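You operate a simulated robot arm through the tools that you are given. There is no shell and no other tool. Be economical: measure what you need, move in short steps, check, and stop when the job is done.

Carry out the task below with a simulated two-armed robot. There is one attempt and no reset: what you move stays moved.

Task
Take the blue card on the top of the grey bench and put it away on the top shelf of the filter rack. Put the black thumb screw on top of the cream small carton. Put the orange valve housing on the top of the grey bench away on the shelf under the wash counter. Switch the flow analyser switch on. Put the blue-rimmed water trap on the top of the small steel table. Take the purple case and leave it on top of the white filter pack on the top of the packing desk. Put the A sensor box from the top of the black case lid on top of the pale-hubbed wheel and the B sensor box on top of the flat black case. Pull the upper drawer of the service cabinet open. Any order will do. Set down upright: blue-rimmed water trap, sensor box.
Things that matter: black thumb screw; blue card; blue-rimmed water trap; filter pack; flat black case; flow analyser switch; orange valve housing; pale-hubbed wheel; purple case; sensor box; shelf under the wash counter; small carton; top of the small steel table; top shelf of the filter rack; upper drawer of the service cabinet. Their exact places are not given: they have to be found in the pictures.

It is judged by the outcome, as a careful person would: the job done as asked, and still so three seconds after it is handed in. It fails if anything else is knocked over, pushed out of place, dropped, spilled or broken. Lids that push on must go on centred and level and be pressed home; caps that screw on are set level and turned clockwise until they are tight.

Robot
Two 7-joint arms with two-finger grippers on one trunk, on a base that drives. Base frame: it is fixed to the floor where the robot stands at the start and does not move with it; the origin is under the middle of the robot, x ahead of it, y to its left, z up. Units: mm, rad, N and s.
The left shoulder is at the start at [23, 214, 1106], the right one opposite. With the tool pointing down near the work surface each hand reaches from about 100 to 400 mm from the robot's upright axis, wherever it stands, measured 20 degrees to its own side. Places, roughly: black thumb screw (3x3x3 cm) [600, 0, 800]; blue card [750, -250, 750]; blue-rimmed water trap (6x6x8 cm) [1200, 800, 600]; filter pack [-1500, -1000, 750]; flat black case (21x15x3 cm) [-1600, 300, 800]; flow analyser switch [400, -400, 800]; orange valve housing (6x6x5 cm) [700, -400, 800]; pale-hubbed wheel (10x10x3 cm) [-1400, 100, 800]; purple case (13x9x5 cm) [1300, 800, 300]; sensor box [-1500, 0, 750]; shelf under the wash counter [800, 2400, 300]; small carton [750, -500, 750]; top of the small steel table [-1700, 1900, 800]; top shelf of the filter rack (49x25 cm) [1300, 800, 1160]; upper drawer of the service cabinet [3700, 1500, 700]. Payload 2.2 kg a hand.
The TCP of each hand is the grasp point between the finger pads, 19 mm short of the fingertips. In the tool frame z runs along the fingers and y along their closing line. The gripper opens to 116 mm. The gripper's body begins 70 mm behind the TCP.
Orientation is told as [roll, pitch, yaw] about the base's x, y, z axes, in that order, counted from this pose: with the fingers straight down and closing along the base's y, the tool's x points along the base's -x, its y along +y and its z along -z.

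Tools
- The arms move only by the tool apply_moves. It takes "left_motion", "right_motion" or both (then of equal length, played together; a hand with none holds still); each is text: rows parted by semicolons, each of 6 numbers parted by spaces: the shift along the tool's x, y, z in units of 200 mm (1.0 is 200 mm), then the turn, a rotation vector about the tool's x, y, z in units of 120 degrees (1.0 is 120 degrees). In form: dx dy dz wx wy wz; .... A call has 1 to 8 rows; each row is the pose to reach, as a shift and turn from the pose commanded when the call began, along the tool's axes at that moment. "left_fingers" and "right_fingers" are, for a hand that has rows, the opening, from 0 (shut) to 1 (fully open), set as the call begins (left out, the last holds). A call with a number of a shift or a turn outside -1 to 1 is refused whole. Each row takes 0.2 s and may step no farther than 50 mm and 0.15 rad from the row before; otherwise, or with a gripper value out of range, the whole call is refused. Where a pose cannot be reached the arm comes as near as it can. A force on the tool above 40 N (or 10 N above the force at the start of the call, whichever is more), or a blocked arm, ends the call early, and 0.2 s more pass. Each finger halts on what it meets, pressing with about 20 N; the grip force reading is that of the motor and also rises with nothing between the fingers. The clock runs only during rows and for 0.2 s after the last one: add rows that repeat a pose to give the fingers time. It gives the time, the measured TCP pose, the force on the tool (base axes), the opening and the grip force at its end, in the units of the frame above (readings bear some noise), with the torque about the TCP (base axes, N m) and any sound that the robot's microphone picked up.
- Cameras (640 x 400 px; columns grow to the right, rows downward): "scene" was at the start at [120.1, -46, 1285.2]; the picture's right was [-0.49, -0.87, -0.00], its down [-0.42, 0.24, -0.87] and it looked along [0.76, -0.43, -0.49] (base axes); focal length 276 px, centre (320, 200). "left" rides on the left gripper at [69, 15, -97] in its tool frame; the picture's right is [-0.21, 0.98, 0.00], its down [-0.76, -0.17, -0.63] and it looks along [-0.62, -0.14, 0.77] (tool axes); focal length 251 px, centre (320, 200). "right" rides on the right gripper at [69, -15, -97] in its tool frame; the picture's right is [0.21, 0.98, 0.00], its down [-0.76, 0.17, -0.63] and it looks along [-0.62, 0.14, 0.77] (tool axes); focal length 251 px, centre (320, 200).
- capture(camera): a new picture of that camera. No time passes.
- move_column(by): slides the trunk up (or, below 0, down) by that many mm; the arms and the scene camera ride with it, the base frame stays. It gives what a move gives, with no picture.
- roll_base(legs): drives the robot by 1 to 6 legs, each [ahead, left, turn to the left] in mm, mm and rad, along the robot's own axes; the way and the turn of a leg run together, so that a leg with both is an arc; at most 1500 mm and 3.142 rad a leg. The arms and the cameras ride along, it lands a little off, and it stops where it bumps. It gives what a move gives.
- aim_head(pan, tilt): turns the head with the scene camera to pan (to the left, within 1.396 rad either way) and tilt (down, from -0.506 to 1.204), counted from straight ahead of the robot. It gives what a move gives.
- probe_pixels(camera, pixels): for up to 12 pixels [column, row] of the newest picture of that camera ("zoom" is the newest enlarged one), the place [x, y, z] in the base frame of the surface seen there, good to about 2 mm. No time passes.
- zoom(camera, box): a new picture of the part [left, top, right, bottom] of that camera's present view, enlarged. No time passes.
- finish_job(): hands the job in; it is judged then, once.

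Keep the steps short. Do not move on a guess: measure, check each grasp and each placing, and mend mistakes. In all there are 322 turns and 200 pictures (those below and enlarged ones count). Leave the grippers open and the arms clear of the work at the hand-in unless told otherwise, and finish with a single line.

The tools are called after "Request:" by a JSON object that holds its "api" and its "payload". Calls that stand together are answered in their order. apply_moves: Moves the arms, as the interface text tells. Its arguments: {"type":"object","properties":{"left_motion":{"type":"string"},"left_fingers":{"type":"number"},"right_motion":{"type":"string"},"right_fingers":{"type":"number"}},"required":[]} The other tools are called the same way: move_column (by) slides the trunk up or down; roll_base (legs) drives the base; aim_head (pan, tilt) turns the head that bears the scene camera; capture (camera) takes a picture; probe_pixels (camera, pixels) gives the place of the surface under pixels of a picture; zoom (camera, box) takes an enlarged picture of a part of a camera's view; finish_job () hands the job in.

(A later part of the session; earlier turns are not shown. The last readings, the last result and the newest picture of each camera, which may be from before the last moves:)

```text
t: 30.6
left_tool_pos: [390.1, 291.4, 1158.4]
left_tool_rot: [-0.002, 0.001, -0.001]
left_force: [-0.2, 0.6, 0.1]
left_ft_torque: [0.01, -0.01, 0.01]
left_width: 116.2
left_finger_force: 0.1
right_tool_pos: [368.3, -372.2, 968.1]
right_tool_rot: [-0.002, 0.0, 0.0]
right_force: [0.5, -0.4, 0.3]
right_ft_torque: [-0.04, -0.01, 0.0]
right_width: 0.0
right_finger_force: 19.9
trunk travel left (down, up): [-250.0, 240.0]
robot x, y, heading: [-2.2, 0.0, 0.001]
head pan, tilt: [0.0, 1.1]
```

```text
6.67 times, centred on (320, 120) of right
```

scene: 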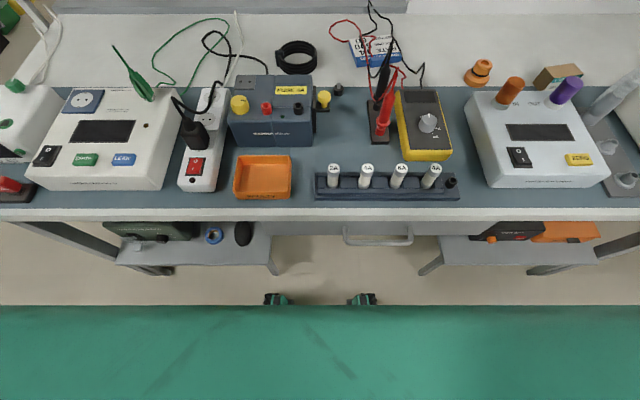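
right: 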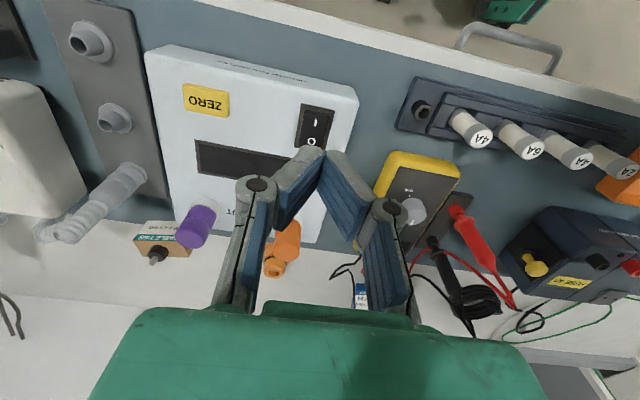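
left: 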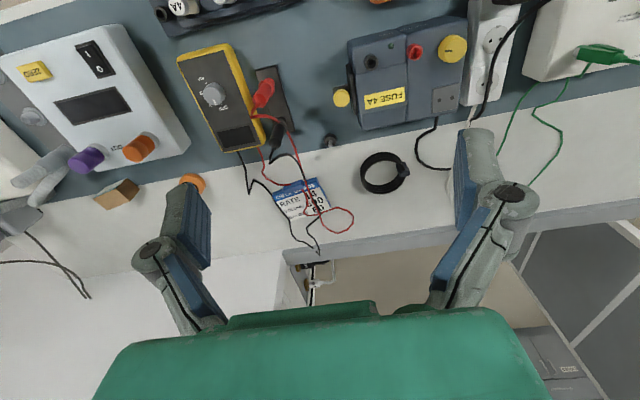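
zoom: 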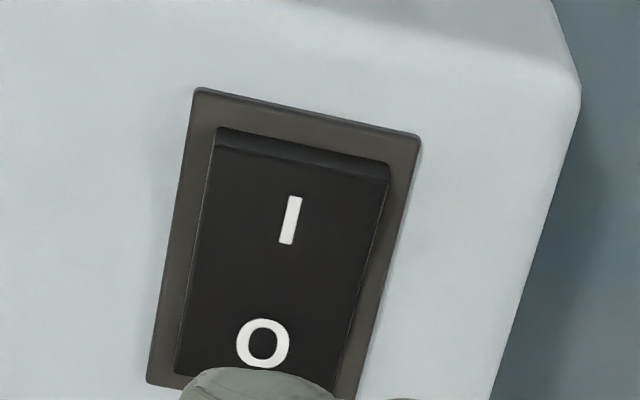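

O side is pressed, I side is raised (z≈824.6 at x≈386). Press the I side at (390,−369) with closed fingers.

Request:
{"api": "apply_moves", "payload": {"right_motion": "-0.11 0.01 0.15 0 0 0; -0.11 0.01 0.35 0 0 0; -0.11 0.01 0.52 0 0 0; -0.11 0.01 0.59 0 0 0; -0.11 0.01 0.59 0 0 0"}}

Request:
{"api": "apply_moves", "payload": {"right_motion": "0 0 0.015 0 0 0; 0 0 0.03 0 0 0; 0 0 0.04 0 0 0; 0 0 0.05 0 0 0; 0 0 0.06 0 0 0"}}

Request:
{"api": "zoom", "payload": {"camera": "scene", "box": [450, 80, 630, 200]}}

```text
t: 31.8
left_tool_pos: [388.8, 290.5, 1159.8]
left_tool_rot: [-0.002, -0.001, 0.0]
left_force: [0.4, 1.0, 0.0]
left_ft_torque: [0.02, -0.01, 0.01]
left_width: 115.9
left_finger_force: 0.0
right_tool_pos: [386.9, -370.7, 849.7]
right_tool_rot: [0.0, 0.0, 0.002]
right_force: [-0.3, 0.2, -0.1]
right_ft_torque: [-0.03, -0.05, 0.01]
right_width: 0.1
right_finger_force: 20.4
trunk travel left (down, up): [-250.0, 240.0]
robot x, y, heading: [1.5, 3.0, -0.001]
head pan, tilt: [0.0, 1.1]
```

```text
t: 33.0
left_tool_pos: [387.0, 293.9, 1158.6]
left_tool_rot: [-0.001, -0.004, 0.0]
left_force: [0.1, 0.4, 0.2]
left_ft_torque: [0.0, 0.01, 0.01]
left_width: 115.9
left_finger_force: 0.0
right_tool_pos: [390.4, -369.2, 841.5]
right_tool_rot: [-0.005, -0.007, -0.002]
right_force: [-8.2, -1.8, 22.8]
right_ft_torque: [-0.01, -0.08, -0.02]
right_width: 5.9
right_finger_force: 28.8
trunk travel left (down, up): [-250.0, 240.0]
robot x, y, heading: [-0.8, 1.7, -0.002]
head pan, tilt: [0.0, 1.1]
stopped in row 5 (right hand): the force on the tool passed its limit at 42 N (the readings are from after the stop); the commanded pose is now the measured one
```

```text
3.33 times, centred on (540, 140) of scene
```

zoom: 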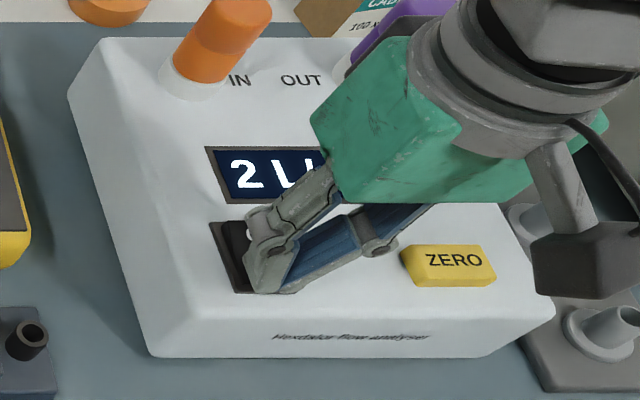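

The display lit up: the analyser is on. Lift and go to the valve housing.

Request:
{"api": "apply_moves", "payload": {"right_motion": "0 0 -0.2 0 0 0; 0 0 -0.4 0 0 0; 0 0 -0.6 0 0 0; -0.2 0 -0.63 0 0 0; -0.44 0 -0.63 0 0 0; -0.68 -0.04 -0.63 0 0 0; -0.92 -0.1 -0.63 0 0 0", "right_fingers": 0.6}}

Request:
{"api": "apply_moves", "payload": {"right_motion": "-0.2 0 0 0 0 0; -0.4 0 0 0 0 0; -0.52 0 0.1 0 0 0; -0.52 0 0.3 0 0 0; -0.52 0 0.45 0 0 0; -0.52 0 0.45 0 0 0"}}

Request:
{"api": "capture", "payload": {"camera": "right"}}

```text
t: 34.6
left_tool_pos: [391.6, 290.3, 1157.5]
left_tool_rot: [0.0, -0.001, -0.001]
left_force: [1.2, -0.5, -0.8]
left_ft_torque: [0.0, 0.03, -0.03]
left_width: 116.0
left_finger_force: 0.1
right_tool_pos: [576.2, -392.9, 961.7]
right_tool_rot: [-0.003, -0.003, -0.004]
right_force: [-0.8, -0.5, -0.3]
right_ft_torque: [-0.02, 0.03, 0.02]
right_width: 70.0
right_finger_force: 0.0
trunk travel left (down, up): [-250.0, 240.0]
robot x, y, heading: [-2.1, -0.3, 0.002]
head pan, tilt: [0.0, 1.1]
```

```text
t: 36.0
left_tool_pos: [389.5, 291.2, 1159.7]
left_tool_rot: [0.001, -0.004, 0.0]
left_force: [0.7, 0.8, 0.4]
left_ft_torque: [0.02, -0.01, -0.01]
left_width: 115.9
left_finger_force: 0.2
right_tool_pos: [677.8, -391.8, 877.4]
right_tool_rot: [-0.004, -0.008, -0.002]
right_force: [-0.4, 0.3, 0.2]
right_ft_torque: [-0.02, 0.04, 0.0]
right_width: 69.3
right_finger_force: 0.1
trunk travel left (down, up): [-250.0, 240.0]
robot x, y, heading: [-1.0, 0.4, 0.003]
head pan, tilt: [0.0, 1.1]
```

```text
165 pictures are left
```

right: 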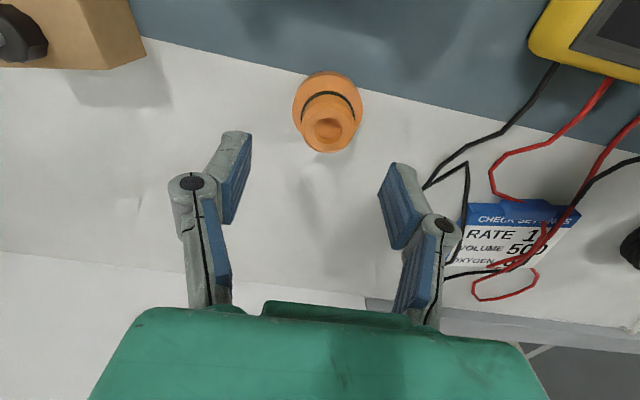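

Request:
{"api": "apply_moves", "payload": {"right_motion": "0 0.015 0.15 0 0 0; 0 0.015 0.3 0 0 0; 0 0.015 0.37 0 0 0; 0 0.015 0.4 0 0 0; 0 0.015 0.4 0 0 0"}}

Request:
{"api": "apply_moves", "payload": {"right_motion": "0 0 0 0 0 0; 0 0 0 0 0 0; 0 0 0 0 0 0", "right_fingers": 0}}

Request:
{"api": "apply_moves", "payload": {"right_motion": "0 0 -0.1 0 0 0; 0 0 -0.3 0 0 0; 0 0 -0.5 0 0 0; 0 0 -0.7 0 0 0"}}

Request:
{"api": "capture", "payload": {"camera": "right"}}

```text
t: 37.2
left_tool_pos: [389.2, 292.9, 1158.2]
left_tool_rot: [-0.003, -0.004, 0.001]
left_force: [-0.3, 0.2, 0.7]
left_ft_torque: [0.01, -0.01, 0.02]
left_width: 116.2
left_finger_force: 0.0
right_tool_pos: [679.3, -389.8, 796.6]
right_tool_rot: [-0.003, -0.007, -0.002]
right_force: [0.5, 0.1, -0.1]
right_ft_torque: [0.01, 0.0, 0.03]
right_width: 69.7
right_finger_force: 0.1
trunk travel left (down, up): [-250.0, 240.0]
robot x, y, heading: [3.6, -1.0, 0.003]
head pan, tilt: [0.0, 1.1]
```

```text
t: 38.0
left_tool_pos: [388.4, 291.9, 1159.3]
left_tool_rot: [-0.001, -0.004, 0.001]
left_force: [0.5, -0.6, 1.7]
left_ft_torque: [0.0, -0.02, 0.01]
left_width: 116.1
left_finger_force: 0.1
right_tool_pos: [678.7, -388.1, 797.8]
right_tool_rot: [-0.004, -0.009, -0.003]
right_force: [2.4, -1.5, 8.0]
right_ft_torque: [0.01, -0.08, 0.01]
right_width: 36.9
right_finger_force: 19.9
trunk travel left (down, up): [-250.0, 240.0]
robot x, y, heading: [-1.5, 0.3, 0.001]
head pan, tilt: [0.0, 1.1]
```

```text
t: 39.0
left_tool_pos: [386.6, 291.6, 1157.6]
left_tool_rot: [-0.002, -0.004, 0.001]
left_force: [-0.2, -0.3, 0.6]
left_ft_torque: [-0.03, -0.04, 0.0]
left_width: 116.1
left_finger_force: 0.1
right_tool_pos: [675.9, -388.0, 937.8]
right_tool_rot: [-0.003, -0.007, -0.002]
right_force: [-1.2, -0.1, 0.1]
right_ft_torque: [-0.01, -0.02, 0.02]
right_width: 36.8
right_finger_force: 19.9
trunk travel left (down, up): [-250.0, 240.0]
robot x, y, heading: [0.1, 1.1, 0.001]
head pan, tilt: [0.0, 1.1]
```

```text
164 pictures are left
```

right: 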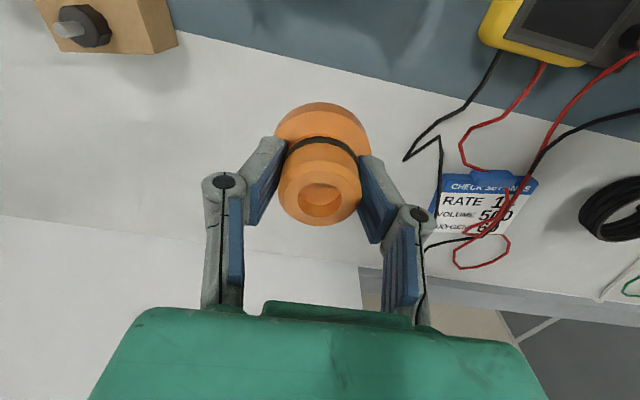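

Valve housing held. Retract the right arm to a compact pose, then shift the base 45 mm ahead and 150 mm right so the left hand can reach the card.

Request:
{"api": "apply_moves", "payload": {"right_motion": "0.1 0 -0.2 0 0 0; 0.3 0 -0.35 0 0 0; 0.53 0 -0.4 0 0 0; 0.76 -0.05 -0.4 0 0 0; 1 -0.05 -0.4 0 0 0"}}

Request:
{"api": "apply_moves", "payload": {"right_motion": "0.2 -0.05 -0.1 0 0 0; 0.4 -0.1 -0.2 0 0 0; 0.6 -0.15 -0.3 0 0 0; 0.75 -0.2 -0.3 0 0 0"}}

Request:
{"api": "roll_base", "payload": {"legs": [[45, -150, 0]]}}

Request:
{"api": "capture", "payload": {"camera": "left"}}

```text
t: 40.2
left_tool_pos: [387.8, 290.6, 1159.6]
left_tool_rot: [0.0, -0.006, 0.0]
left_force: [-0.3, 0.9, -0.4]
left_ft_torque: [0.01, -0.03, -0.01]
left_width: 115.9
left_finger_force: 0.0
right_tool_pos: [475.1, -398.6, 1016.5]
right_tool_rot: [-0.002, -0.009, -0.001]
right_force: [-1.1, -0.3, 0.7]
right_ft_torque: [-0.01, -0.06, -0.03]
right_width: 36.8
right_finger_force: 20.3
trunk travel left (down, up): [-250.0, 240.0]
robot x, y, heading: [0.4, -1.6, 0.002]
head pan, tilt: [0.0, 1.1]
```

```text
t: 41.2
left_tool_pos: [386.8, 295.9, 1157.1]
left_tool_rot: [-0.005, -0.003, 0.0]
left_force: [0.4, 0.2, 0.3]
left_ft_torque: [-0.03, -0.03, 0.01]
left_width: 116.0
left_finger_force: 0.0
right_tool_pos: [325.8, -432.3, 1076.9]
right_tool_rot: [-0.006, -0.008, -0.002]
right_force: [-0.5, 1.3, -1.1]
right_ft_torque: [-0.04, -0.01, 0.0]
right_width: 37.2
right_finger_force: 19.8
trunk travel left (down, up): [-250.0, 240.0]
robot x, y, heading: [0.2, -0.9, 0.004]
head pan, tilt: [0.0, 1.1]
```

```text
t: 42.6
left_tool_pos: [434.2, 158.5, 1153.6]
left_tool_rot: [-0.017, -0.001, 0.0]
left_force: [-0.6, 0.4, -0.9]
left_ft_torque: [-0.05, 0.03, 0.0]
left_width: 115.7
left_finger_force: 0.1
right_tool_pos: [375.3, -570.6, 1081.2]
right_tool_rot: [-0.019, -0.007, 0.0]
right_force: [0.0, 0.2, -0.2]
right_ft_torque: [0.0, 0.05, 0.01]
right_width: 37.1
right_finger_force: 19.6
trunk travel left (down, up): [-250.0, 240.0]
robot x, y, heading: [44.9, -152.0, -0.002]
head pan, tilt: [0.0, 1.1]
```

```text
163 pictures are left
```

left: 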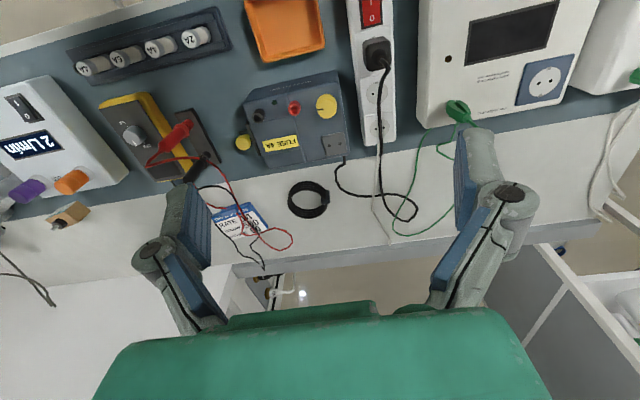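

Analyser shows 2 L/min. Swing the left hand towards above the card.

Request:
{"api": "apply_moves", "payload": {"left_motion": "-0.125 -0.1 0.02 0 0 0; -0.25 -0.2 0.05 0 0 0; -0.375 -0.3 0.1 0 0 0; -0.5 -0.4 0.15 0 0 0; -0.625 -0.5 0.2 0 0 0; -0.75 -0.6 0.25 0 0 0; -0.875 -0.7 0.3 0 0 0; -1 -0.8 0.35 0 0 0"}}

Request:
{"api": "apply_moves", "payload": {"left_motion": "-0.09 -0.09 0.05 0 0 0.05; -0.18 -0.18 0.1 0 0 0.1; -0.27 -0.27 0.15 0 0 0.16; -0.36 -0.36 0.2 0 0 0.22; -0.45 -0.45 0.25 0 0 0.28; -0.54 -0.54 0.3 0 0 0.34; -0.63 -0.63 0.35 0 0 0.4; -0.73 -0.715 0.4 0 0 0.46"}}

Request:
{"api": "apply_moves", "payload": {"left_motion": "0 0 0 0 0 0.05; 0 0 0 0 0 0.1; 0 0 0 0 0 0.15; 0 0 0 0 0 0.199; 0 0 0 0 0 0.199"}}

Request:
{"api": "capture", "payload": {"camera": "left"}}

```text
t: 44.4
left_tool_pos: [634.3, -29.0, 1091.1]
left_tool_rot: [0.009, -0.001, -0.002]
left_force: [0.7, -0.7, -0.7]
left_ft_torque: [0.0, -0.01, 0.0]
left_width: 116.1
left_finger_force: 0.0
right_tool_pos: [373.4, -598.2, 1070.4]
right_tool_rot: [0.008, -0.009, -0.001]
right_force: [-0.4, 0.6, -1.3]
right_ft_torque: [0.03, 0.0, -0.03]
right_width: 36.8
right_finger_force: 20.2
trunk travel left (down, up): [-250.0, 240.0]
robot x, y, heading: [42.3, -149.0, -0.0]
head pan, tilt: [0.0, 1.1]
```

```text
t: 46.2
left_tool_pos: [699.1, -169.8, 1006.3]
left_tool_rot: [0.015, 0.016, -0.943]
left_force: [-0.5, -1.4, 0.1]
left_ft_torque: [0.16, -0.01, -0.04]
left_width: 115.6
left_finger_force: 0.0
left hand out of reach, approached as far as the arm can: row 5, 6, 7, 8
right_tool_pos: [371.8, -616.7, 1064.8]
right_tool_rot: [0.023, -0.007, -0.004]
right_force: [-0.2, -0.5, -1.3]
right_ft_torque: [0.02, -0.03, 0.0]
right_width: 37.0
right_finger_force: 19.9
trunk travel left (down, up): [-250.0, 240.0]
robot x, y, heading: [47.4, -156.0, -0.002]
head pan, tilt: [0.0, 1.1]
```

```text
t: 47.4
left_tool_pos: [709.5, -135.5, 1006.2]
left_tool_rot: [0.001, -0.001, -1.379]
left_force: [-0.4, -0.4, -1.0]
left_ft_torque: [-0.05, 0.0, -0.01]
left_width: 115.7
left_finger_force: 0.1
right_tool_pos: [371.3, -583.9, 1074.7]
right_tool_rot: [-0.007, -0.009, -0.001]
right_force: [0.4, -0.3, 0.5]
right_ft_torque: [-0.06, -0.01, -0.04]
right_width: 36.8
right_finger_force: 20.3
trunk travel left (down, up): [-250.0, 240.0]
robot x, y, heading: [44.3, -147.2, 0.001]
head pan, tilt: [0.0, 1.1]
```

```text
162 pictures are left
```

left: 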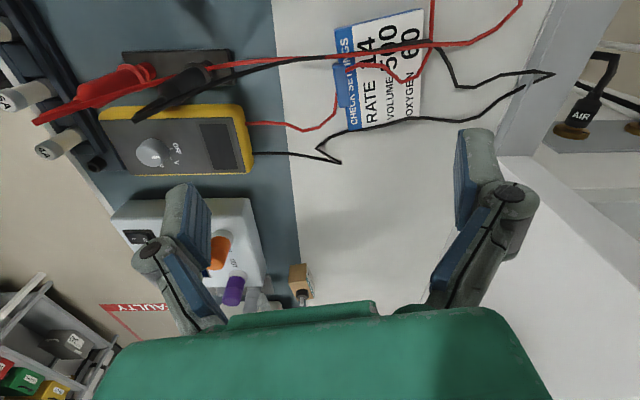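

The left hand stops at x≈709, the card is at 780, so the base must go further in under the bench. Check base width against the gap under the bench.

Request:
{"api": "aim_head", "payload": {"pan": 0.0, "tilt": 0.95}}

Request:
{"api": "capture", "payload": {"camera": "scene"}}

```text
t: 48.1
left_tool_pos: [707.9, -164.6, 1006.1]
left_tool_rot: [0.005, 0.018, -1.383]
left_force: [0.5, -1.1, 0.0]
left_ft_torque: [0.11, 0.03, 0.01]
left_width: 115.9
left_finger_force: 0.1
right_tool_pos: [372.0, -612.7, 1064.3]
right_tool_rot: [0.017, -0.007, -0.003]
right_force: [0.0, -0.6, -0.8]
right_ft_torque: [-0.01, -0.02, -0.04]
right_width: 36.7
right_finger_force: 19.7
trunk travel left (down, up): [-250.0, 240.0]
robot x, y, heading: [44.8, -153.2, -0.001]
head pan, tilt: [0.0, 0.949]
```

```text
161 pictures are left
```

scene: 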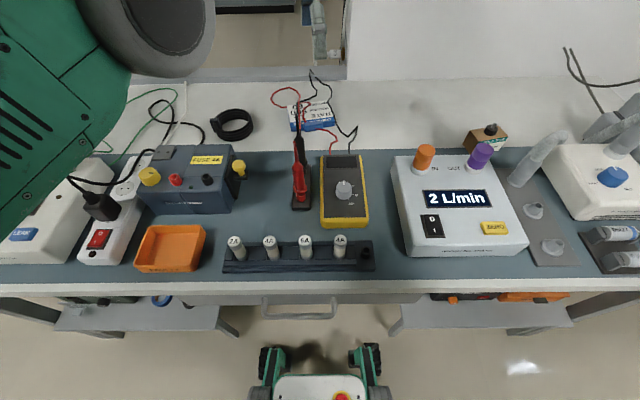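

Request:
{"api": "probe_pixels", "payload": {"camera": "scene", "pixels": [[263, 365], [380, 360], [255, 395], [388, 395], [225, 325], [400, 325], [275, 352], [368, 350], [320, 385], [220, 310], [395, 310], [298, 312]]}}

```text
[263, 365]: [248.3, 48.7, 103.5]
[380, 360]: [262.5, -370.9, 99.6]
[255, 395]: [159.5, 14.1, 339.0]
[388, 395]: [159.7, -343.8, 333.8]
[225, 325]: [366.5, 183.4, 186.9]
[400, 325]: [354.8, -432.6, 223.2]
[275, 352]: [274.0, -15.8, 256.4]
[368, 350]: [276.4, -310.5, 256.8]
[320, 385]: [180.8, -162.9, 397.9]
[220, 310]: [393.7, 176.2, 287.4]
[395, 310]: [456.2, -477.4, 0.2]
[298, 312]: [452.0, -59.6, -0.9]
```

The base is ±215 mm wide; the gap under the bench is y −432…180. I pull the arm back a little, then drive in 90 mm, 25 mm left.

Request:
{"api": "apply_moves", "payload": {"left_motion": "0 -0.15 0 0 0 0; 0 -0.3 0 0 0 0; 0 -0.3 0 0 0 0; 0 -0.3 0 0 0 0"}}

Request:
{"api": "roll_base", "payload": {"legs": [[0, 25, 0], [90, 0, 0]]}}

Request:
{"api": "capture", "payload": {"camera": "left"}}

```text
t: 49.1
left_tool_pos: [643.0, -146.3, 1007.3]
left_tool_rot: [0.005, -0.004, -1.38]
left_force: [0.0, 0.4, 0.8]
left_ft_torque: [-0.08, 0.01, 0.01]
left_width: 116.1
left_finger_force: 0.0
right_tool_pos: [371.1, -581.9, 1076.9]
right_tool_rot: [-0.008, -0.011, -0.002]
right_force: [-0.2, -0.1, -1.3]
right_ft_torque: [-0.04, 0.02, 0.01]
right_width: 36.6
right_finger_force: 19.5
trunk travel left (down, up): [-250.0, 240.0]
robot x, y, heading: [45.4, -143.4, 0.003]
head pan, tilt: [0.0, 0.949]
```

```text
t: 50.6
left_tool_pos: [735.3, -134.5, 1004.3]
left_tool_rot: [0.003, 0.007, -1.378]
left_force: [0.5, -0.9, -1.3]
left_ft_torque: [0.02, 0.01, -0.01]
left_width: 116.4
left_finger_force: 0.0
right_tool_pos: [462.6, -572.6, 1070.0]
right_tool_rot: [0.008, -0.009, 0.001]
right_force: [-0.3, -0.1, -0.9]
right_ft_torque: [0.01, 0.03, -0.01]
right_width: 36.6
right_finger_force: 20.1
trunk travel left (down, up): [-250.0, 240.0]
robot x, y, heading: [134.7, -127.2, 0.002]
head pan, tilt: [0.0, 0.949]
```

```text
160 pictures are left
```

left: 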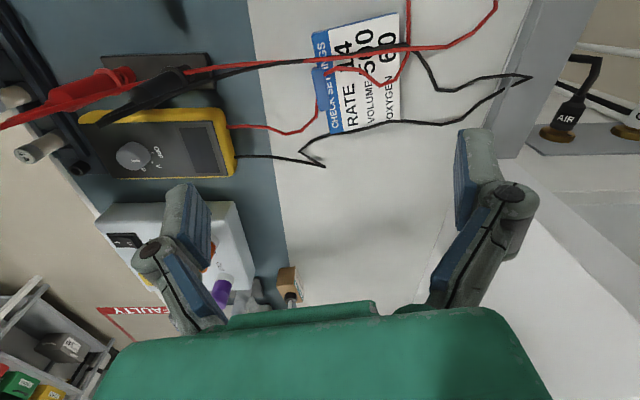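

Request:
{"api": "zoom", "payload": {"camera": "left", "box": [280, 0, 440, 140]}}

Request:
{"api": "probe_pixels", "payload": {"camera": "left", "pixels": [[312, 38], [399, 15], [403, 125], [333, 134], [314, 75], [318, 105], [360, 80], [325, 75], [322, 72], [320, 108]]}}

```text
2.86 times, centred on (360, 70) of left
```

zoom: 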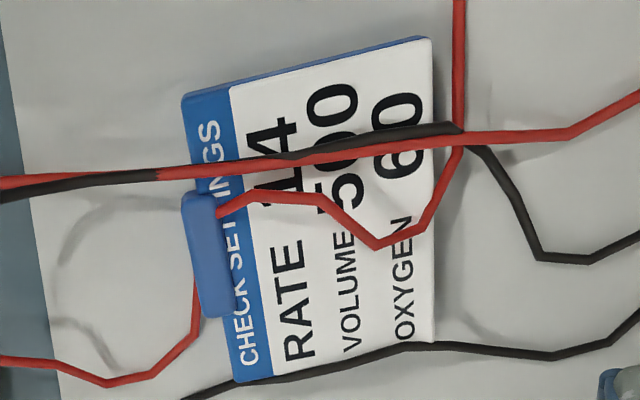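

```text
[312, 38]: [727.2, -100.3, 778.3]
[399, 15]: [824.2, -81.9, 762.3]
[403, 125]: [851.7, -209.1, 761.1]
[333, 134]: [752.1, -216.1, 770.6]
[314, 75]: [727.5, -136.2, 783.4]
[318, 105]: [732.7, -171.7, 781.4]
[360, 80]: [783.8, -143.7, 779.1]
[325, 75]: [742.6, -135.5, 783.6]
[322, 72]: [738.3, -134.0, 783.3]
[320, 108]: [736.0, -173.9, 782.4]
```

Card centre incl. tab ≈(776,−147); orientation matches. Move over and down to z≈860.

Request:
{"api": "apply_moves", "payload": {"left_motion": "-0.05 0.1 0.1 0 0 0; -0.1 0.188 0.2 0 0 0; -0.1 0.188 0.4 0 0 0; -0.1 0.188 0.6 0 0 0; -0.1 0.188 0.72 0 0 0; -0.1 0.188 0.72 0 0 0; -0.1 0.188 0.72 0 0 0", "left_fingers": 1}}

Request:
{"api": "capture", "payload": {"camera": "left"}}

```text
t: 52.2
left_tool_pos: [775.4, -145.3, 861.1]
left_tool_rot: [0.007, 0.004, -1.378]
left_force: [-0.3, -0.1, 0.3]
left_ft_torque: [-0.03, 0.03, -0.02]
left_width: 115.9
left_finger_force: 0.1
right_tool_pos: [459.8, -571.4, 1072.8]
right_tool_rot: [0.003, -0.01, 0.0]
right_force: [-0.8, -0.4, -1.0]
right_ft_torque: [-0.02, 0.02, 0.04]
right_width: 36.5
right_finger_force: 19.5
trunk travel left (down, up): [-250.0, 240.0]
robot x, y, heading: [137.4, -121.1, 0.002]
head pan, tilt: [0.0, 0.949]
```

```text
158 pictures are left
```

left: 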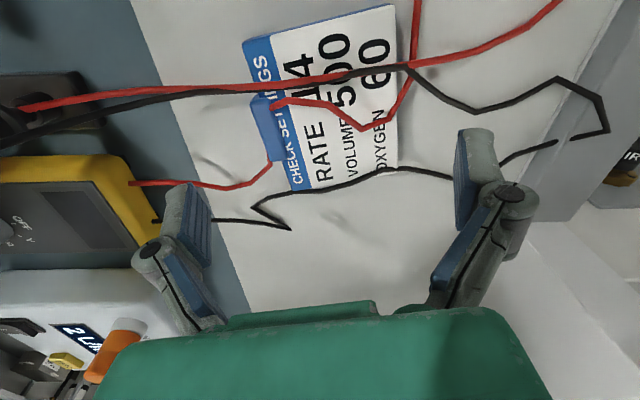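

Request:
{"api": "apply_moves", "payload": {"left_motion": "0 0 0.1 0 0 0; 0 0 0.2 0 0 0; 0 0 0.29 0 0 0; 0 0 0.29 0 0 0"}}

Request:
{"api": "capture", "payload": {"camera": "left"}}

```text
t: 53.2
left_tool_pos: [773.5, -143.9, 803.4]
left_tool_rot: [0.007, 0.005, -1.38]
left_force: [0.2, -0.6, 0.4]
left_ft_torque: [0.02, 0.02, 0.02]
left_width: 115.9
left_finger_force: 0.0
right_tool_pos: [460.1, -570.3, 1073.3]
right_tool_rot: [0.006, -0.011, 0.0]
right_force: [-0.2, -0.8, -0.5]
right_ft_torque: [-0.01, 0.03, 0.01]
right_width: 36.3
right_finger_force: 20.0
trunk travel left (down, up): [-250.0, 240.0]
robot x, y, heading: [133.8, -122.8, 0.002]
head pan, tilt: [0.0, 0.949]
```

```text
157 pictures are left
```

left: 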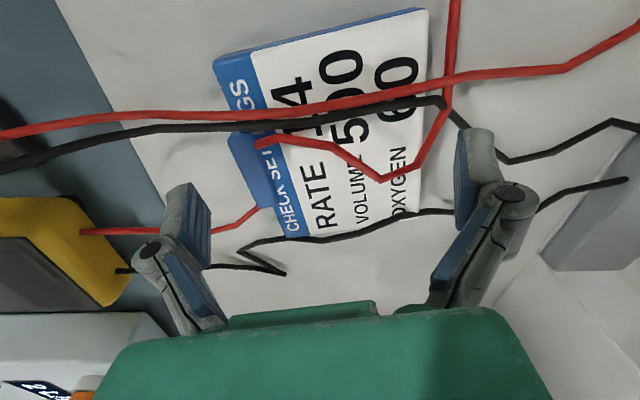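

Request:
{"api": "apply_moves", "payload": {"left_motion": "0 0.005 0.05 0 0 0; 0 0.005 0.1 0 0 0; 0 0.005 0.1 0 0 0"}}

Request:
{"api": "apply_moves", "payload": {"left_motion": "0 0 0 0 0 0; 0 0 0 0 0 0; 0 0 0 0 0 0", "left_fingers": 0}}

Request:
{"api": "capture", "payload": {"camera": "left"}}

```text
t: 54.0
left_tool_pos: [776.4, -143.7, 785.5]
left_tool_rot: [0.007, 0.004, -1.38]
left_force: [0.7, -0.2, 0.8]
left_ft_torque: [0.01, 0.02, 0.01]
left_width: 116.1
left_finger_force: 0.0
right_tool_pos: [459.1, -570.8, 1072.9]
right_tool_rot: [0.003, -0.012, 0.0]
right_force: [0.3, -0.5, -0.2]
right_ft_torque: [0.01, -0.04, 0.01]
right_width: 36.5
right_finger_force: 20.0
trunk travel left (down, up): [-250.0, 240.0]
robot x, y, heading: [138.7, -122.7, 0.001]
head pan, tilt: [0.0, 0.949]
```

```text
t: 54.8
left_tool_pos: [776.2, -143.8, 784.9]
left_tool_rot: [0.006, 0.003, -1.379]
left_force: [0.7, -0.4, 3.2]
left_ft_torque: [0.07, -0.21, -0.05]
left_width: 97.4
left_finger_force: 20.2
right_tool_pos: [460.5, -571.4, 1072.0]
right_tool_rot: [0.002, -0.014, 0.001]
right_force: [0.2, -0.4, -0.1]
right_ft_torque: [0.03, -0.01, -0.01]
right_width: 36.3
right_finger_force: 19.9
trunk travel left (down, up): [-250.0, 240.0]
robot x, y, heading: [135.5, -123.2, 0.001]
head pan, tilt: [0.0, 0.949]
```

```text
156 pictures are left
```

left: 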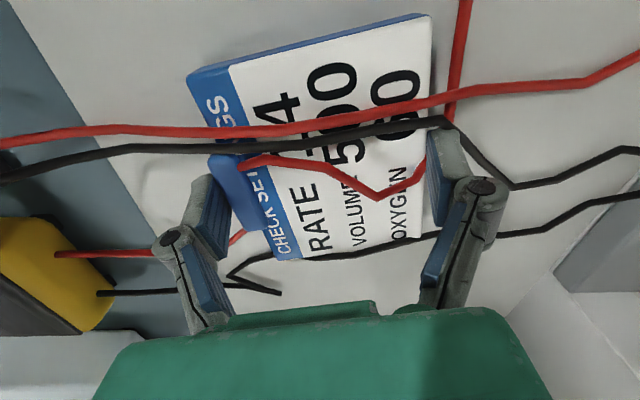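

Gripped at 97 mm. Lift slowly.

Request:
{"api": "apply_moves", "payload": {"left_motion": "0 0 -0.1 0 0 0; 0 0 -0.2 0 0 0; 0 0 -0.3 0 0 0; 0 0 -0.4 0 0 0"}}

Request:
{"api": "capture", "payload": {"camera": "left"}}

Request:
{"api": "capture", "payload": {"camera": "scene"}}

```text
t: 55.8
left_tool_pos: [775.1, -143.7, 865.2]
left_tool_rot: [0.009, 0.004, -1.379]
left_force: [0.3, 0.0, -0.5]
left_ft_torque: [0.01, -0.01, 0.01]
left_width: 97.9
left_finger_force: 19.8
right_tool_pos: [459.3, -570.0, 1073.5]
right_tool_rot: [0.004, -0.012, 0.0]
right_force: [0.4, -0.2, -0.9]
right_ft_torque: [0.04, -0.01, 0.0]
right_width: 36.3
right_finger_force: 19.8
trunk travel left (down, up): [-250.0, 240.0]
robot x, y, heading: [138.6, -125.1, 0.001]
head pan, tilt: [0.0, 0.949]
```

```text
155 pictures are left
```

left: 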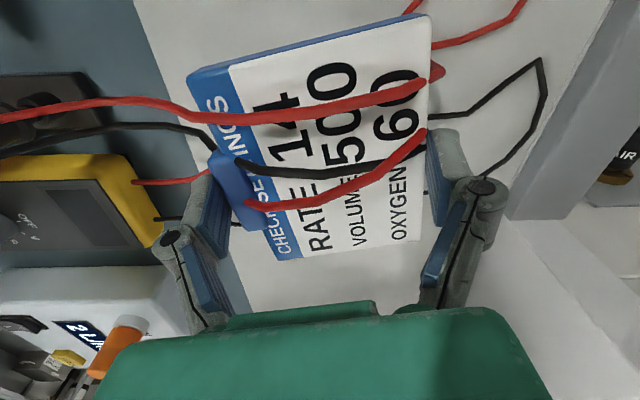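

```text
154 pictures are left
```

scene: 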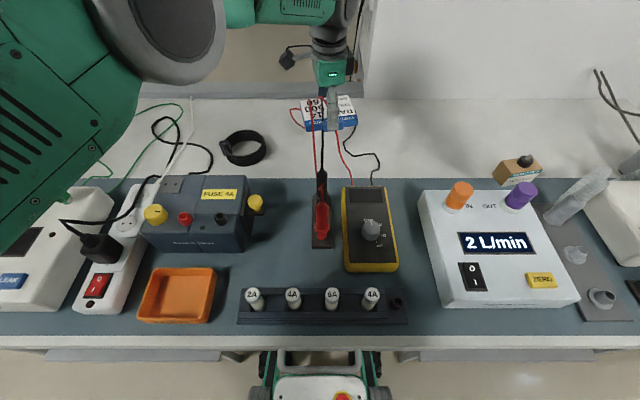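

The leads are real and drape over the card; one black strand runs under it. Sliding the card sideways (−y) lets them slip off. Probe the wall first for clearance.

Request:
{"api": "probe_pixels", "payload": {"camera": "scene", "pixels": [[370, 90], [450, 90], [550, 90], [340, 110], [345, 75], [500, 60], [440, 105]]}}

Request:
{"api": "zoom", "payload": {"camera": "scene", "box": [270, 60, 420, 210]}}

```text
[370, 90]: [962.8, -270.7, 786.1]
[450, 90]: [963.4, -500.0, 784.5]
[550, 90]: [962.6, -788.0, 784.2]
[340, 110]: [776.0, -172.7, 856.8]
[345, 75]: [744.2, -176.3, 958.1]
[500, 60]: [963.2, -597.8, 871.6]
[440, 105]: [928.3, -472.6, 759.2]
```

```text
2.67 times, centred on (345, 135) of scene
```

zoom: 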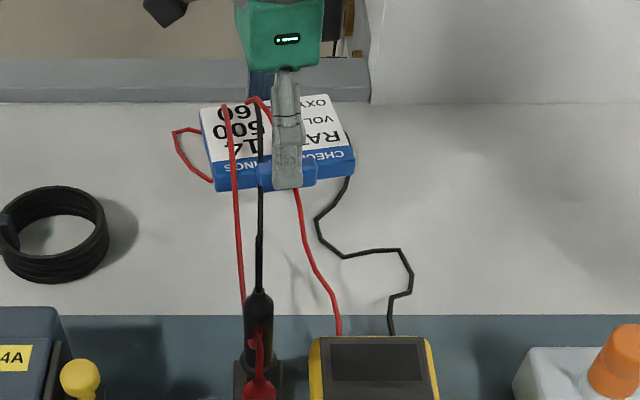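

Request:
{"api": "zoom", "payload": {"camera": "scene", "box": [300, 85, 370, 140]}}

Request:
{"api": "zoom", "payload": {"camera": "left", "box": [140, 80, 300, 260]}}

```text
7.27 times, centred on (335, 112) of scene
```

zoom: 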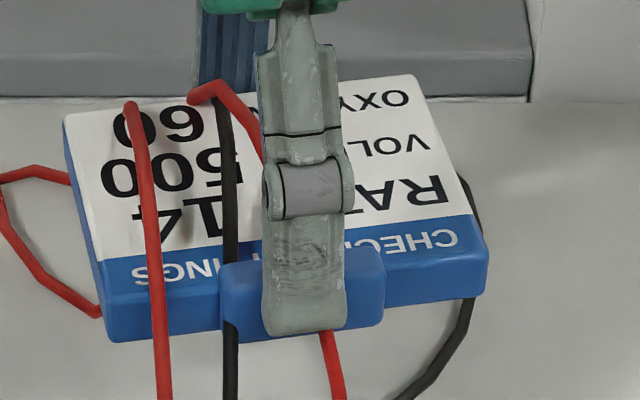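

```text
2.22 times, centred on (220, 170) of left
```

zoom: 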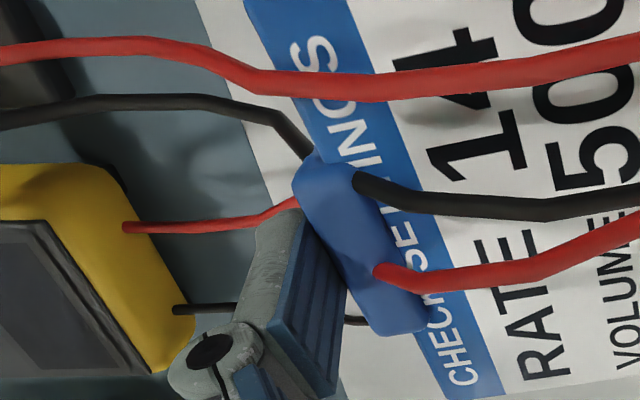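

The leads pass into the tab's shape; I try a small sideways step (−y 45 mm) and look how they behave.

Request:
{"api": "apply_moves", "payload": {"left_motion": "-0.07 -0.014 0 0 0 0; -0.14 -0.028 0 0 0 0; -0.22 -0.043 0 0 0 0; -0.22 -0.043 0 0 0 0"}}

Request:
{"api": "zoom", "payload": {"camera": "scene", "box": [270, 60, 420, 210]}}

Request:
{"api": "capture", "payload": {"camera": "left"}}

```text
t: 56.8
left_tool_pos: [777.4, -172.0, 865.4]
left_tool_rot: [0.005, 0.005, -1.378]
left_force: [0.3, 0.6, -1.6]
left_ft_torque: [0.02, 0.02, 0.02]
left_width: 98.0
left_finger_force: 19.9
left hand out of reach, approached as far as the arm can: row 3, 4
right_tool_pos: [459.6, -570.4, 1072.1]
right_tool_rot: [0.004, -0.01, 0.001]
right_force: [0.7, -1.3, -0.1]
right_ft_torque: [0.02, -0.01, 0.0]
right_width: 36.1
right_finger_force: 20.1
trunk travel left (down, up): [-250.0, 240.0]
robot x, y, heading: [135.0, -126.4, 0.005]
head pan, tilt: [0.0, 0.949]
```

```text
2.67 times, centred on (345, 135) of scene
```

zoom: 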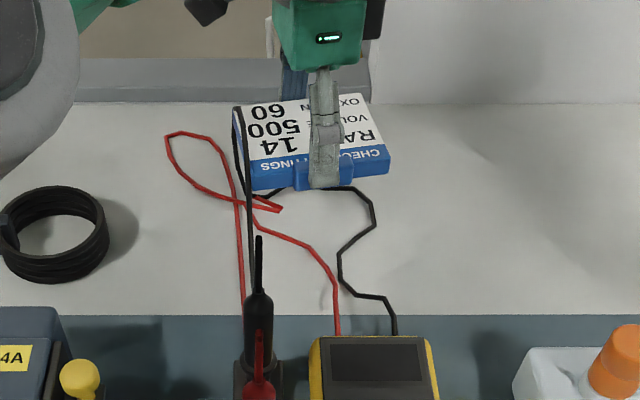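

```text
149 pictures are left
```

left: 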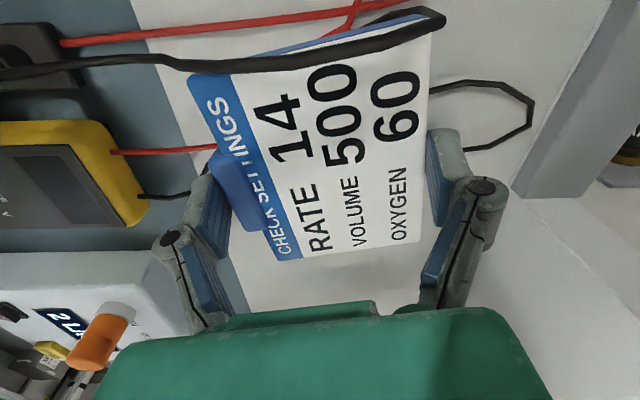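

The red lead is off, the black one lies on the +y edge. The arm is at its limit, so shift the base 50 mm right.

Request:
{"api": "roll_base", "payload": {"legs": [[0, -50, 0]]}}

Request:
{"api": "capture", "payload": {"camera": "left"}}

Request:
{"api": "zoom", "payload": {"camera": "scene", "box": [220, 60, 420, 210]}}

```text
t: 57.8
left_tool_pos: [782.9, -198.5, 866.2]
left_tool_rot: [0.003, -0.015, -1.375]
left_force: [0.2, 2.4, 0.3]
left_ft_torque: [-0.17, 0.04, 0.02]
left_width: 97.6
left_finger_force: 19.9
right_tool_pos: [458.6, -591.7, 1082.2]
right_tool_rot: [-0.019, -0.013, 0.004]
right_force: [-0.4, 1.0, -0.2]
right_ft_torque: [-0.05, 0.02, -0.02]
right_width: 36.2
right_finger_force: 19.9
trunk travel left (down, up): [-250.0, 240.0]
robot x, y, heading: [133.6, -174.7, 0.0]
head pan, tilt: [0.0, 0.949]
```

```text
148 pictures are left
```

left: 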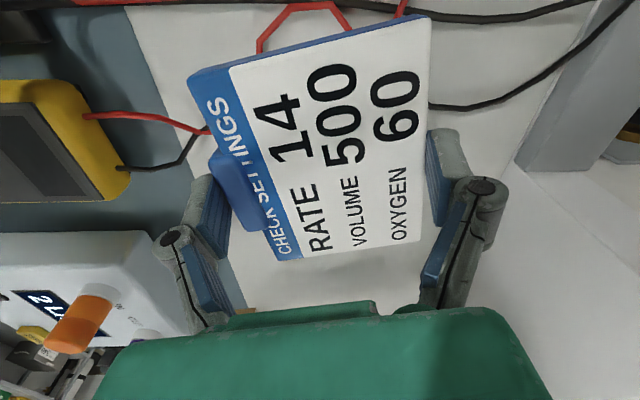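

```text
2.67 times, centred on (320, 135) of scene
```

zoom: 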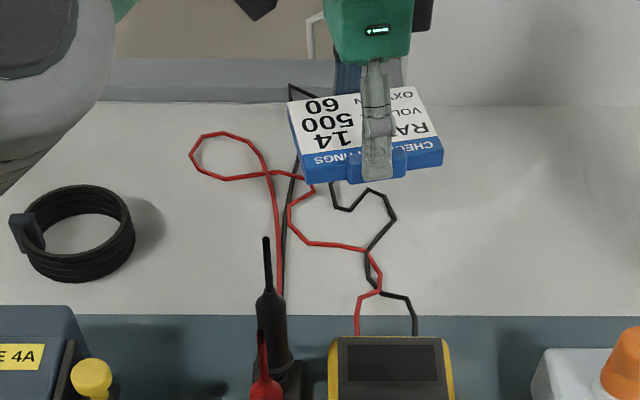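

Both leads are clear. Lift the card and bring the arm back over the bench.

Request:
{"api": "apply_moves", "payload": {"left_motion": "0 0 -0.2 0 0 0; 0 0 -0.4 0 0 0; 0 0 -0.6 0 0 0; 0 0 -0.8 0 0 0; 0 -0.1 -1 0 0 0; 0 -0.3 -1 0 0 0; 0 -0.5 -1 0 0 0; 0.1 -0.7 -1 0 0 0"}}

Request:
{"api": "apply_moves", "payload": {"left_motion": "0.2 -0.1 0 0 0 0; 0.4 -0.2 -0.1 0 0 0; 0.6 -0.3 -0.2 0 0 0; 0.8 -0.4 -0.3 0 0 0; 1 -0.5 -0.3 0 0 0; 1 -0.5 -0.3 0 0 0"}}

Request:
{"api": "capture", "payload": {"camera": "scene"}}

```text
t: 59.8
left_tool_pos: [635.6, -191.5, 1069.8]
left_tool_rot: [0.006, -0.024, -1.368]
left_force: [1.2, -0.1, -1.6]
left_ft_torque: [0.0, 0.02, 0.03]
left_width: 97.7
left_finger_force: 20.1
left hand out of reach, approached as far as the arm can: row 4
right_tool_pos: [455.7, -579.6, 1084.5]
right_tool_rot: [-0.031, -0.014, 0.006]
right_force: [1.0, -0.3, -0.3]
right_ft_torque: [-0.03, 0.02, 0.07]
right_width: 36.1
right_finger_force: 20.0
trunk travel left (down, up): [-250.0, 240.0]
robot x, y, heading: [134.4, -164.3, 0.003]
head pan, tilt: [0.0, 0.949]
stopped in row 8 (left hand): the arm was blocked; the commanded pose is now the measured one
```

```text
t: 61.1
left_tool_pos: [495.6, -3.2, 1123.0]
left_tool_rot: [0.005, -0.033, -1.366]
left_force: [0.0, 0.2, -0.9]
left_ft_torque: [-0.05, 0.03, 0.0]
left_width: 97.7
left_finger_force: 20.2
right_tool_pos: [455.8, -569.5, 1081.8]
right_tool_rot: [-0.035, 0.002, 0.008]
right_force: [0.3, 0.6, -0.7]
right_ft_torque: [-0.07, 0.03, -0.03]
right_width: 36.1
right_finger_force: 19.7
trunk travel left (down, up): [-250.0, 240.0]
robot x, y, heading: [135.1, -163.2, 0.002]
head pan, tilt: [0.0, 0.949]
```

```text
146 pictures are left
```

scene: 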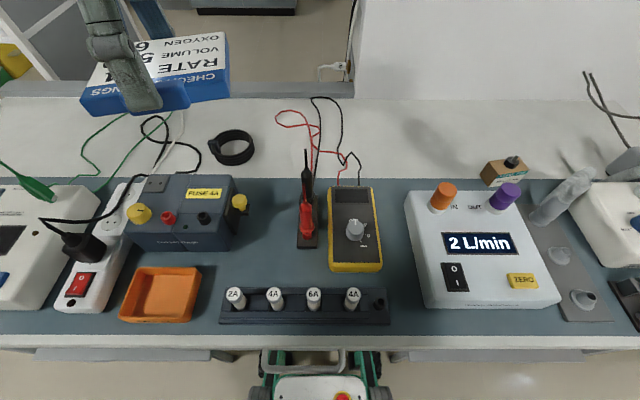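

Card is clear and nothing else moved. Back out from under the bench and look towards the rack.

Request:
{"api": "roll_base", "payload": {"legs": [[-190, 20, 0], [-150, 0, 0]]}}

Request:
{"api": "aim_head", "payload": {"pan": 0.45, "tilt": 0.25}}

Request:
{"api": "capture", "payload": {"camera": "scene"}}

```text
t: 63.7
left_tool_pos: [153.2, 14.5, 1122.8]
left_tool_rot: [0.005, -0.03, -1.363]
left_force: [0.0, 1.0, -0.5]
left_ft_torque: [-0.03, -0.03, 0.0]
left_width: 97.8
left_finger_force: 20.7
right_tool_pos: [113.8, -551.6, 1081.6]
right_tool_rot: [-0.034, 0.006, 0.012]
right_force: [0.0, 0.6, -0.4]
right_ft_torque: [-0.04, -0.01, 0.01]
right_width: 36.0
right_finger_force: 20.0
trunk travel left (down, up): [-250.0, 240.0]
robot x, y, heading: [-205.2, -144.0, 0.008]
head pan, tilt: [0.0, 0.949]
```

```text
t: 64.8
left_tool_pos: [149.2, 39.8, 1120.6]
left_tool_rot: [0.004, -0.047, -1.362]
left_force: [-0.1, 1.4, -0.8]
left_ft_torque: [-0.12, 0.01, 0.05]
left_width: 97.3
left_finger_force: 20.3
right_tool_pos: [110.7, -527.5, 1087.3]
right_tool_rot: [-0.052, 0.008, 0.013]
right_force: [0.9, 0.2, -0.2]
right_ft_torque: [-0.12, 0.04, 0.04]
right_width: 36.2
right_finger_force: 19.7
trunk travel left (down, up): [-250.0, 240.0]
robot x, y, heading: [-204.4, -137.7, 0.011]
head pan, tilt: [0.45, 0.25]
```

```text
145 pictures are left
```

scene: 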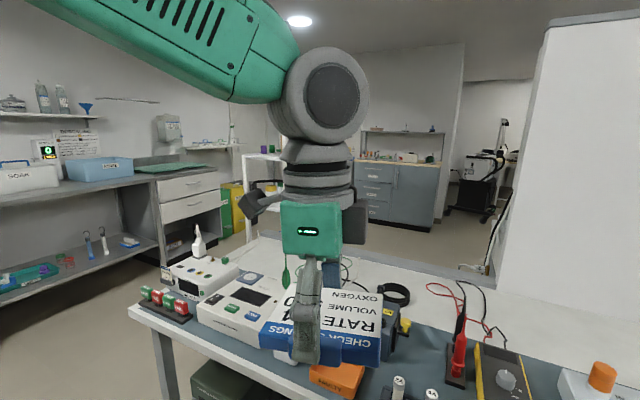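

The body leans a little (roll −0.05), probably the left arm presses on the head. Move the left hand out to the left.

Request:
{"api": "apply_moves", "payload": {"left_motion": "0.16 0.08 0 0 0 0; 0.32 0.16 0 0 0 0; 0.48 0.24 0 0 0 0; 0.64 0.32 0 0 0 0; 0.8 0.4 0 0 0 0; 0.8 0.4 0 0 0 0"}}

Request:
{"api": "capture", "payload": {"camera": "scene"}}

```text
t: 66.2
left_tool_pos: [195.5, 183.8, 1121.9]
left_tool_rot: [0.01, -0.025, -1.362]
left_force: [-0.3, 0.1, -1.9]
left_ft_torque: [-0.02, 0.0, 0.0]
left_width: 97.6
left_finger_force: 20.0
right_tool_pos: [110.4, -557.7, 1074.1]
right_tool_rot: [-0.029, 0.019, 0.01]
right_force: [-0.2, -0.8, -1.2]
right_ft_torque: [0.02, 0.01, 0.02]
right_width: 36.2
right_finger_force: 20.1
trunk travel left (down, up): [-250.0, 240.0]
robot x, y, heading: [-204.6, -141.7, 0.015]
head pan, tilt: [0.45, 0.25]
```

```text
144 pictures are left
```

scene: 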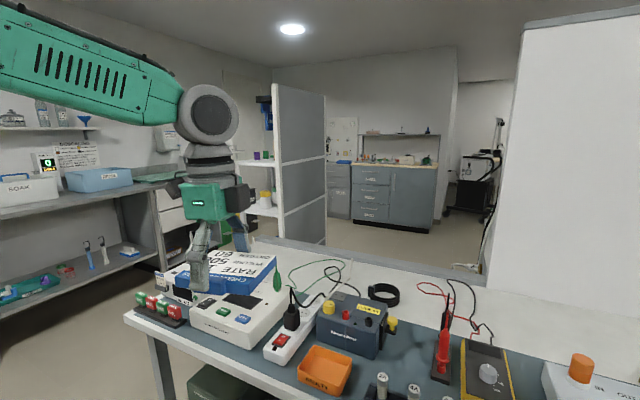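

Request:
{"api": "probe_pixels", "payload": {"camera": "scene", "pixels": [[278, 100], [325, 110], [325, 240], [283, 232], [262, 160], [245, 158], [262, 210], [127, 320], [160, 280], [250, 240], [262, 115], [205, 285]]}}

Request:
{"api": "zoom", "payload": {"camera": "scene", "box": [220, 70, 360, 260]}}

```text
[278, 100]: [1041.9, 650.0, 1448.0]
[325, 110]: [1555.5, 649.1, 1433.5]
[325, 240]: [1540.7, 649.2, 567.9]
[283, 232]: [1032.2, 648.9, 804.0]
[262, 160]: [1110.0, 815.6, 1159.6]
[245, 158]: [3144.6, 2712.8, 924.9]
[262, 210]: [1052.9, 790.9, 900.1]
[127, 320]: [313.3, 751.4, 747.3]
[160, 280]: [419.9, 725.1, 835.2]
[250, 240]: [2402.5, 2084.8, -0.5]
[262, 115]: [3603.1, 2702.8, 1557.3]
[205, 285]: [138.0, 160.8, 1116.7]
```

```text
2.11 times, centred on (290, 165) of scene
```

zoom: 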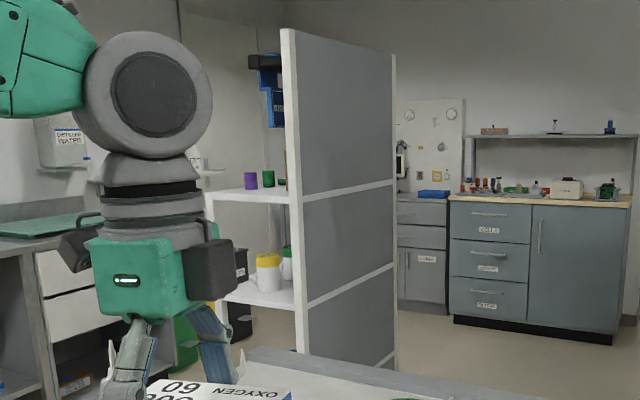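

The rack's open side faces +y (panel at y=650, x 1035–1555, top shelf z 1160). I must go round the bench's left end (y≈760). Turn left in place and look along +y.

Request:
{"api": "roll_base", "payload": {"legs": [[-100, 0, 0], [0, 0, 1.571]]}}

Request:
{"api": "aim_head", "payload": {"pan": -0.2, "tilt": 0.4}}

Request:
{"api": "capture", "payload": {"camera": "scene"}}

```text
t: 71.2
left_tool_pos: [-612.2, 258.4, 1126.3]
left_tool_rot: [0.014, -0.009, 0.217]
left_force: [0.7, 0.5, -0.5]
left_ft_torque: [0.01, 0.09, 0.02]
left_width: 97.7
left_finger_force: 20.4
right_tool_pos: [129.5, 183.7, 1070.0]
right_tool_rot: [-0.012, 0.011, 1.596]
right_force: [-0.3, 0.9, -2.3]
right_ft_torque: [-0.01, 0.0, -0.02]
right_width: 36.0
right_finger_force: 20.0
trunk travel left (down, up): [-250.0, 240.0]
robot x, y, heading: [-301.3, -142.0, 1.589]
head pan, tilt: [0.45, 0.25]
```

```text
t: 72.2
left_tool_pos: [-635.2, 255.0, 1119.5]
left_tool_rot: [0.01, -0.029, 0.22]
left_force: [0.1, -0.5, -0.5]
left_ft_torque: [0.0, -0.02, 0.01]
left_width: 97.5
left_finger_force: 20.0
right_tool_pos: [107.6, 181.4, 1076.6]
right_tool_rot: [-0.03, 0.025, 1.593]
right_force: [-0.6, -0.7, -0.2]
right_ft_torque: [0.0, -0.01, 0.0]
right_width: 36.1
right_finger_force: 20.1
trunk travel left (down, up): [-250.0, 240.0]
robot x, y, heading: [-301.2, -141.1, 1.593]
head pan, tilt: [-0.201, 0.4]
```

```text
142 pictures are left
```

scene: 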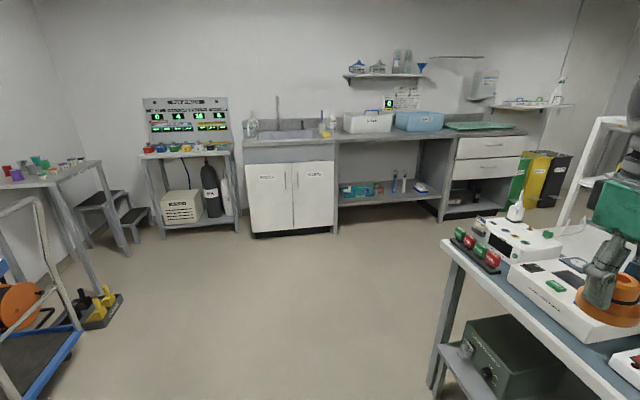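

Request:
{"api": "probe_pixels", "payload": {"camera": "scene", "pixels": [[345, 202], [420, 200], [380, 202], [430, 206], [390, 142], [390, 185], [290, 236], [440, 218], [60, 185], [510, 205], [440, 240], [360, 190]]}}

Request:
{"api": "zoom", "payload": {"camera": "scene", "box": [320, 120, 460, 230]}}

Request:
{"api": "zoom", "payload": {"camera": "scene", "box": [0, 140, 130, 240]}}

```text
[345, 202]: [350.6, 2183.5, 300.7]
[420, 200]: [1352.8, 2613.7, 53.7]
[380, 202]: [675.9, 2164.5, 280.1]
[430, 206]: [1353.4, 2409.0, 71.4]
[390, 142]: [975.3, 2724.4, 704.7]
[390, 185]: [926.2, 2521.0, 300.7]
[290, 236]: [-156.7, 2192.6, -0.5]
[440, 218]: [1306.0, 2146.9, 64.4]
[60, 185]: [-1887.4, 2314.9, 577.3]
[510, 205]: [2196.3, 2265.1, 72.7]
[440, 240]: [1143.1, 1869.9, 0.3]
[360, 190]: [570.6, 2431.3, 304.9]
```

```text
3.64 times, centred on (390, 175) of scene
```

zoom: 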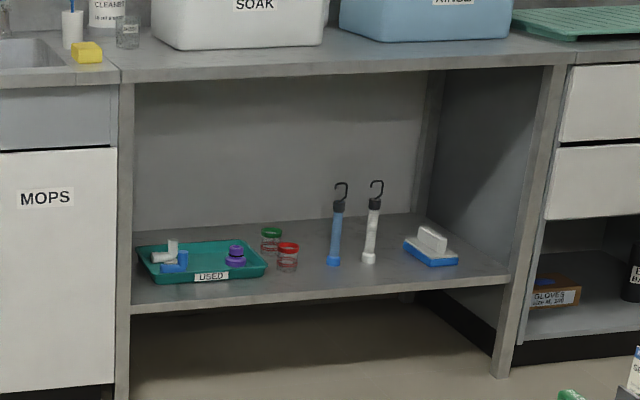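

```text
4.00 times, centred on (65, 190) of scene
```

zoom: 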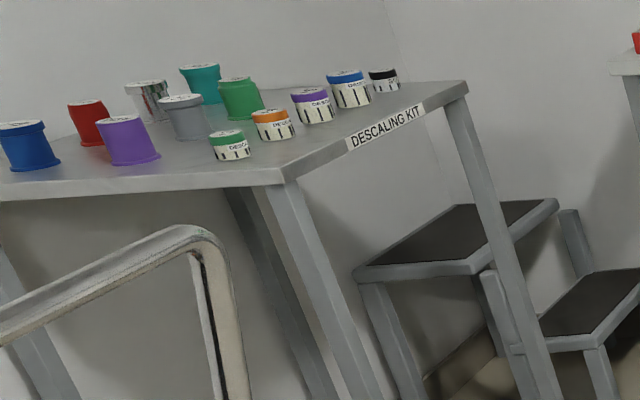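

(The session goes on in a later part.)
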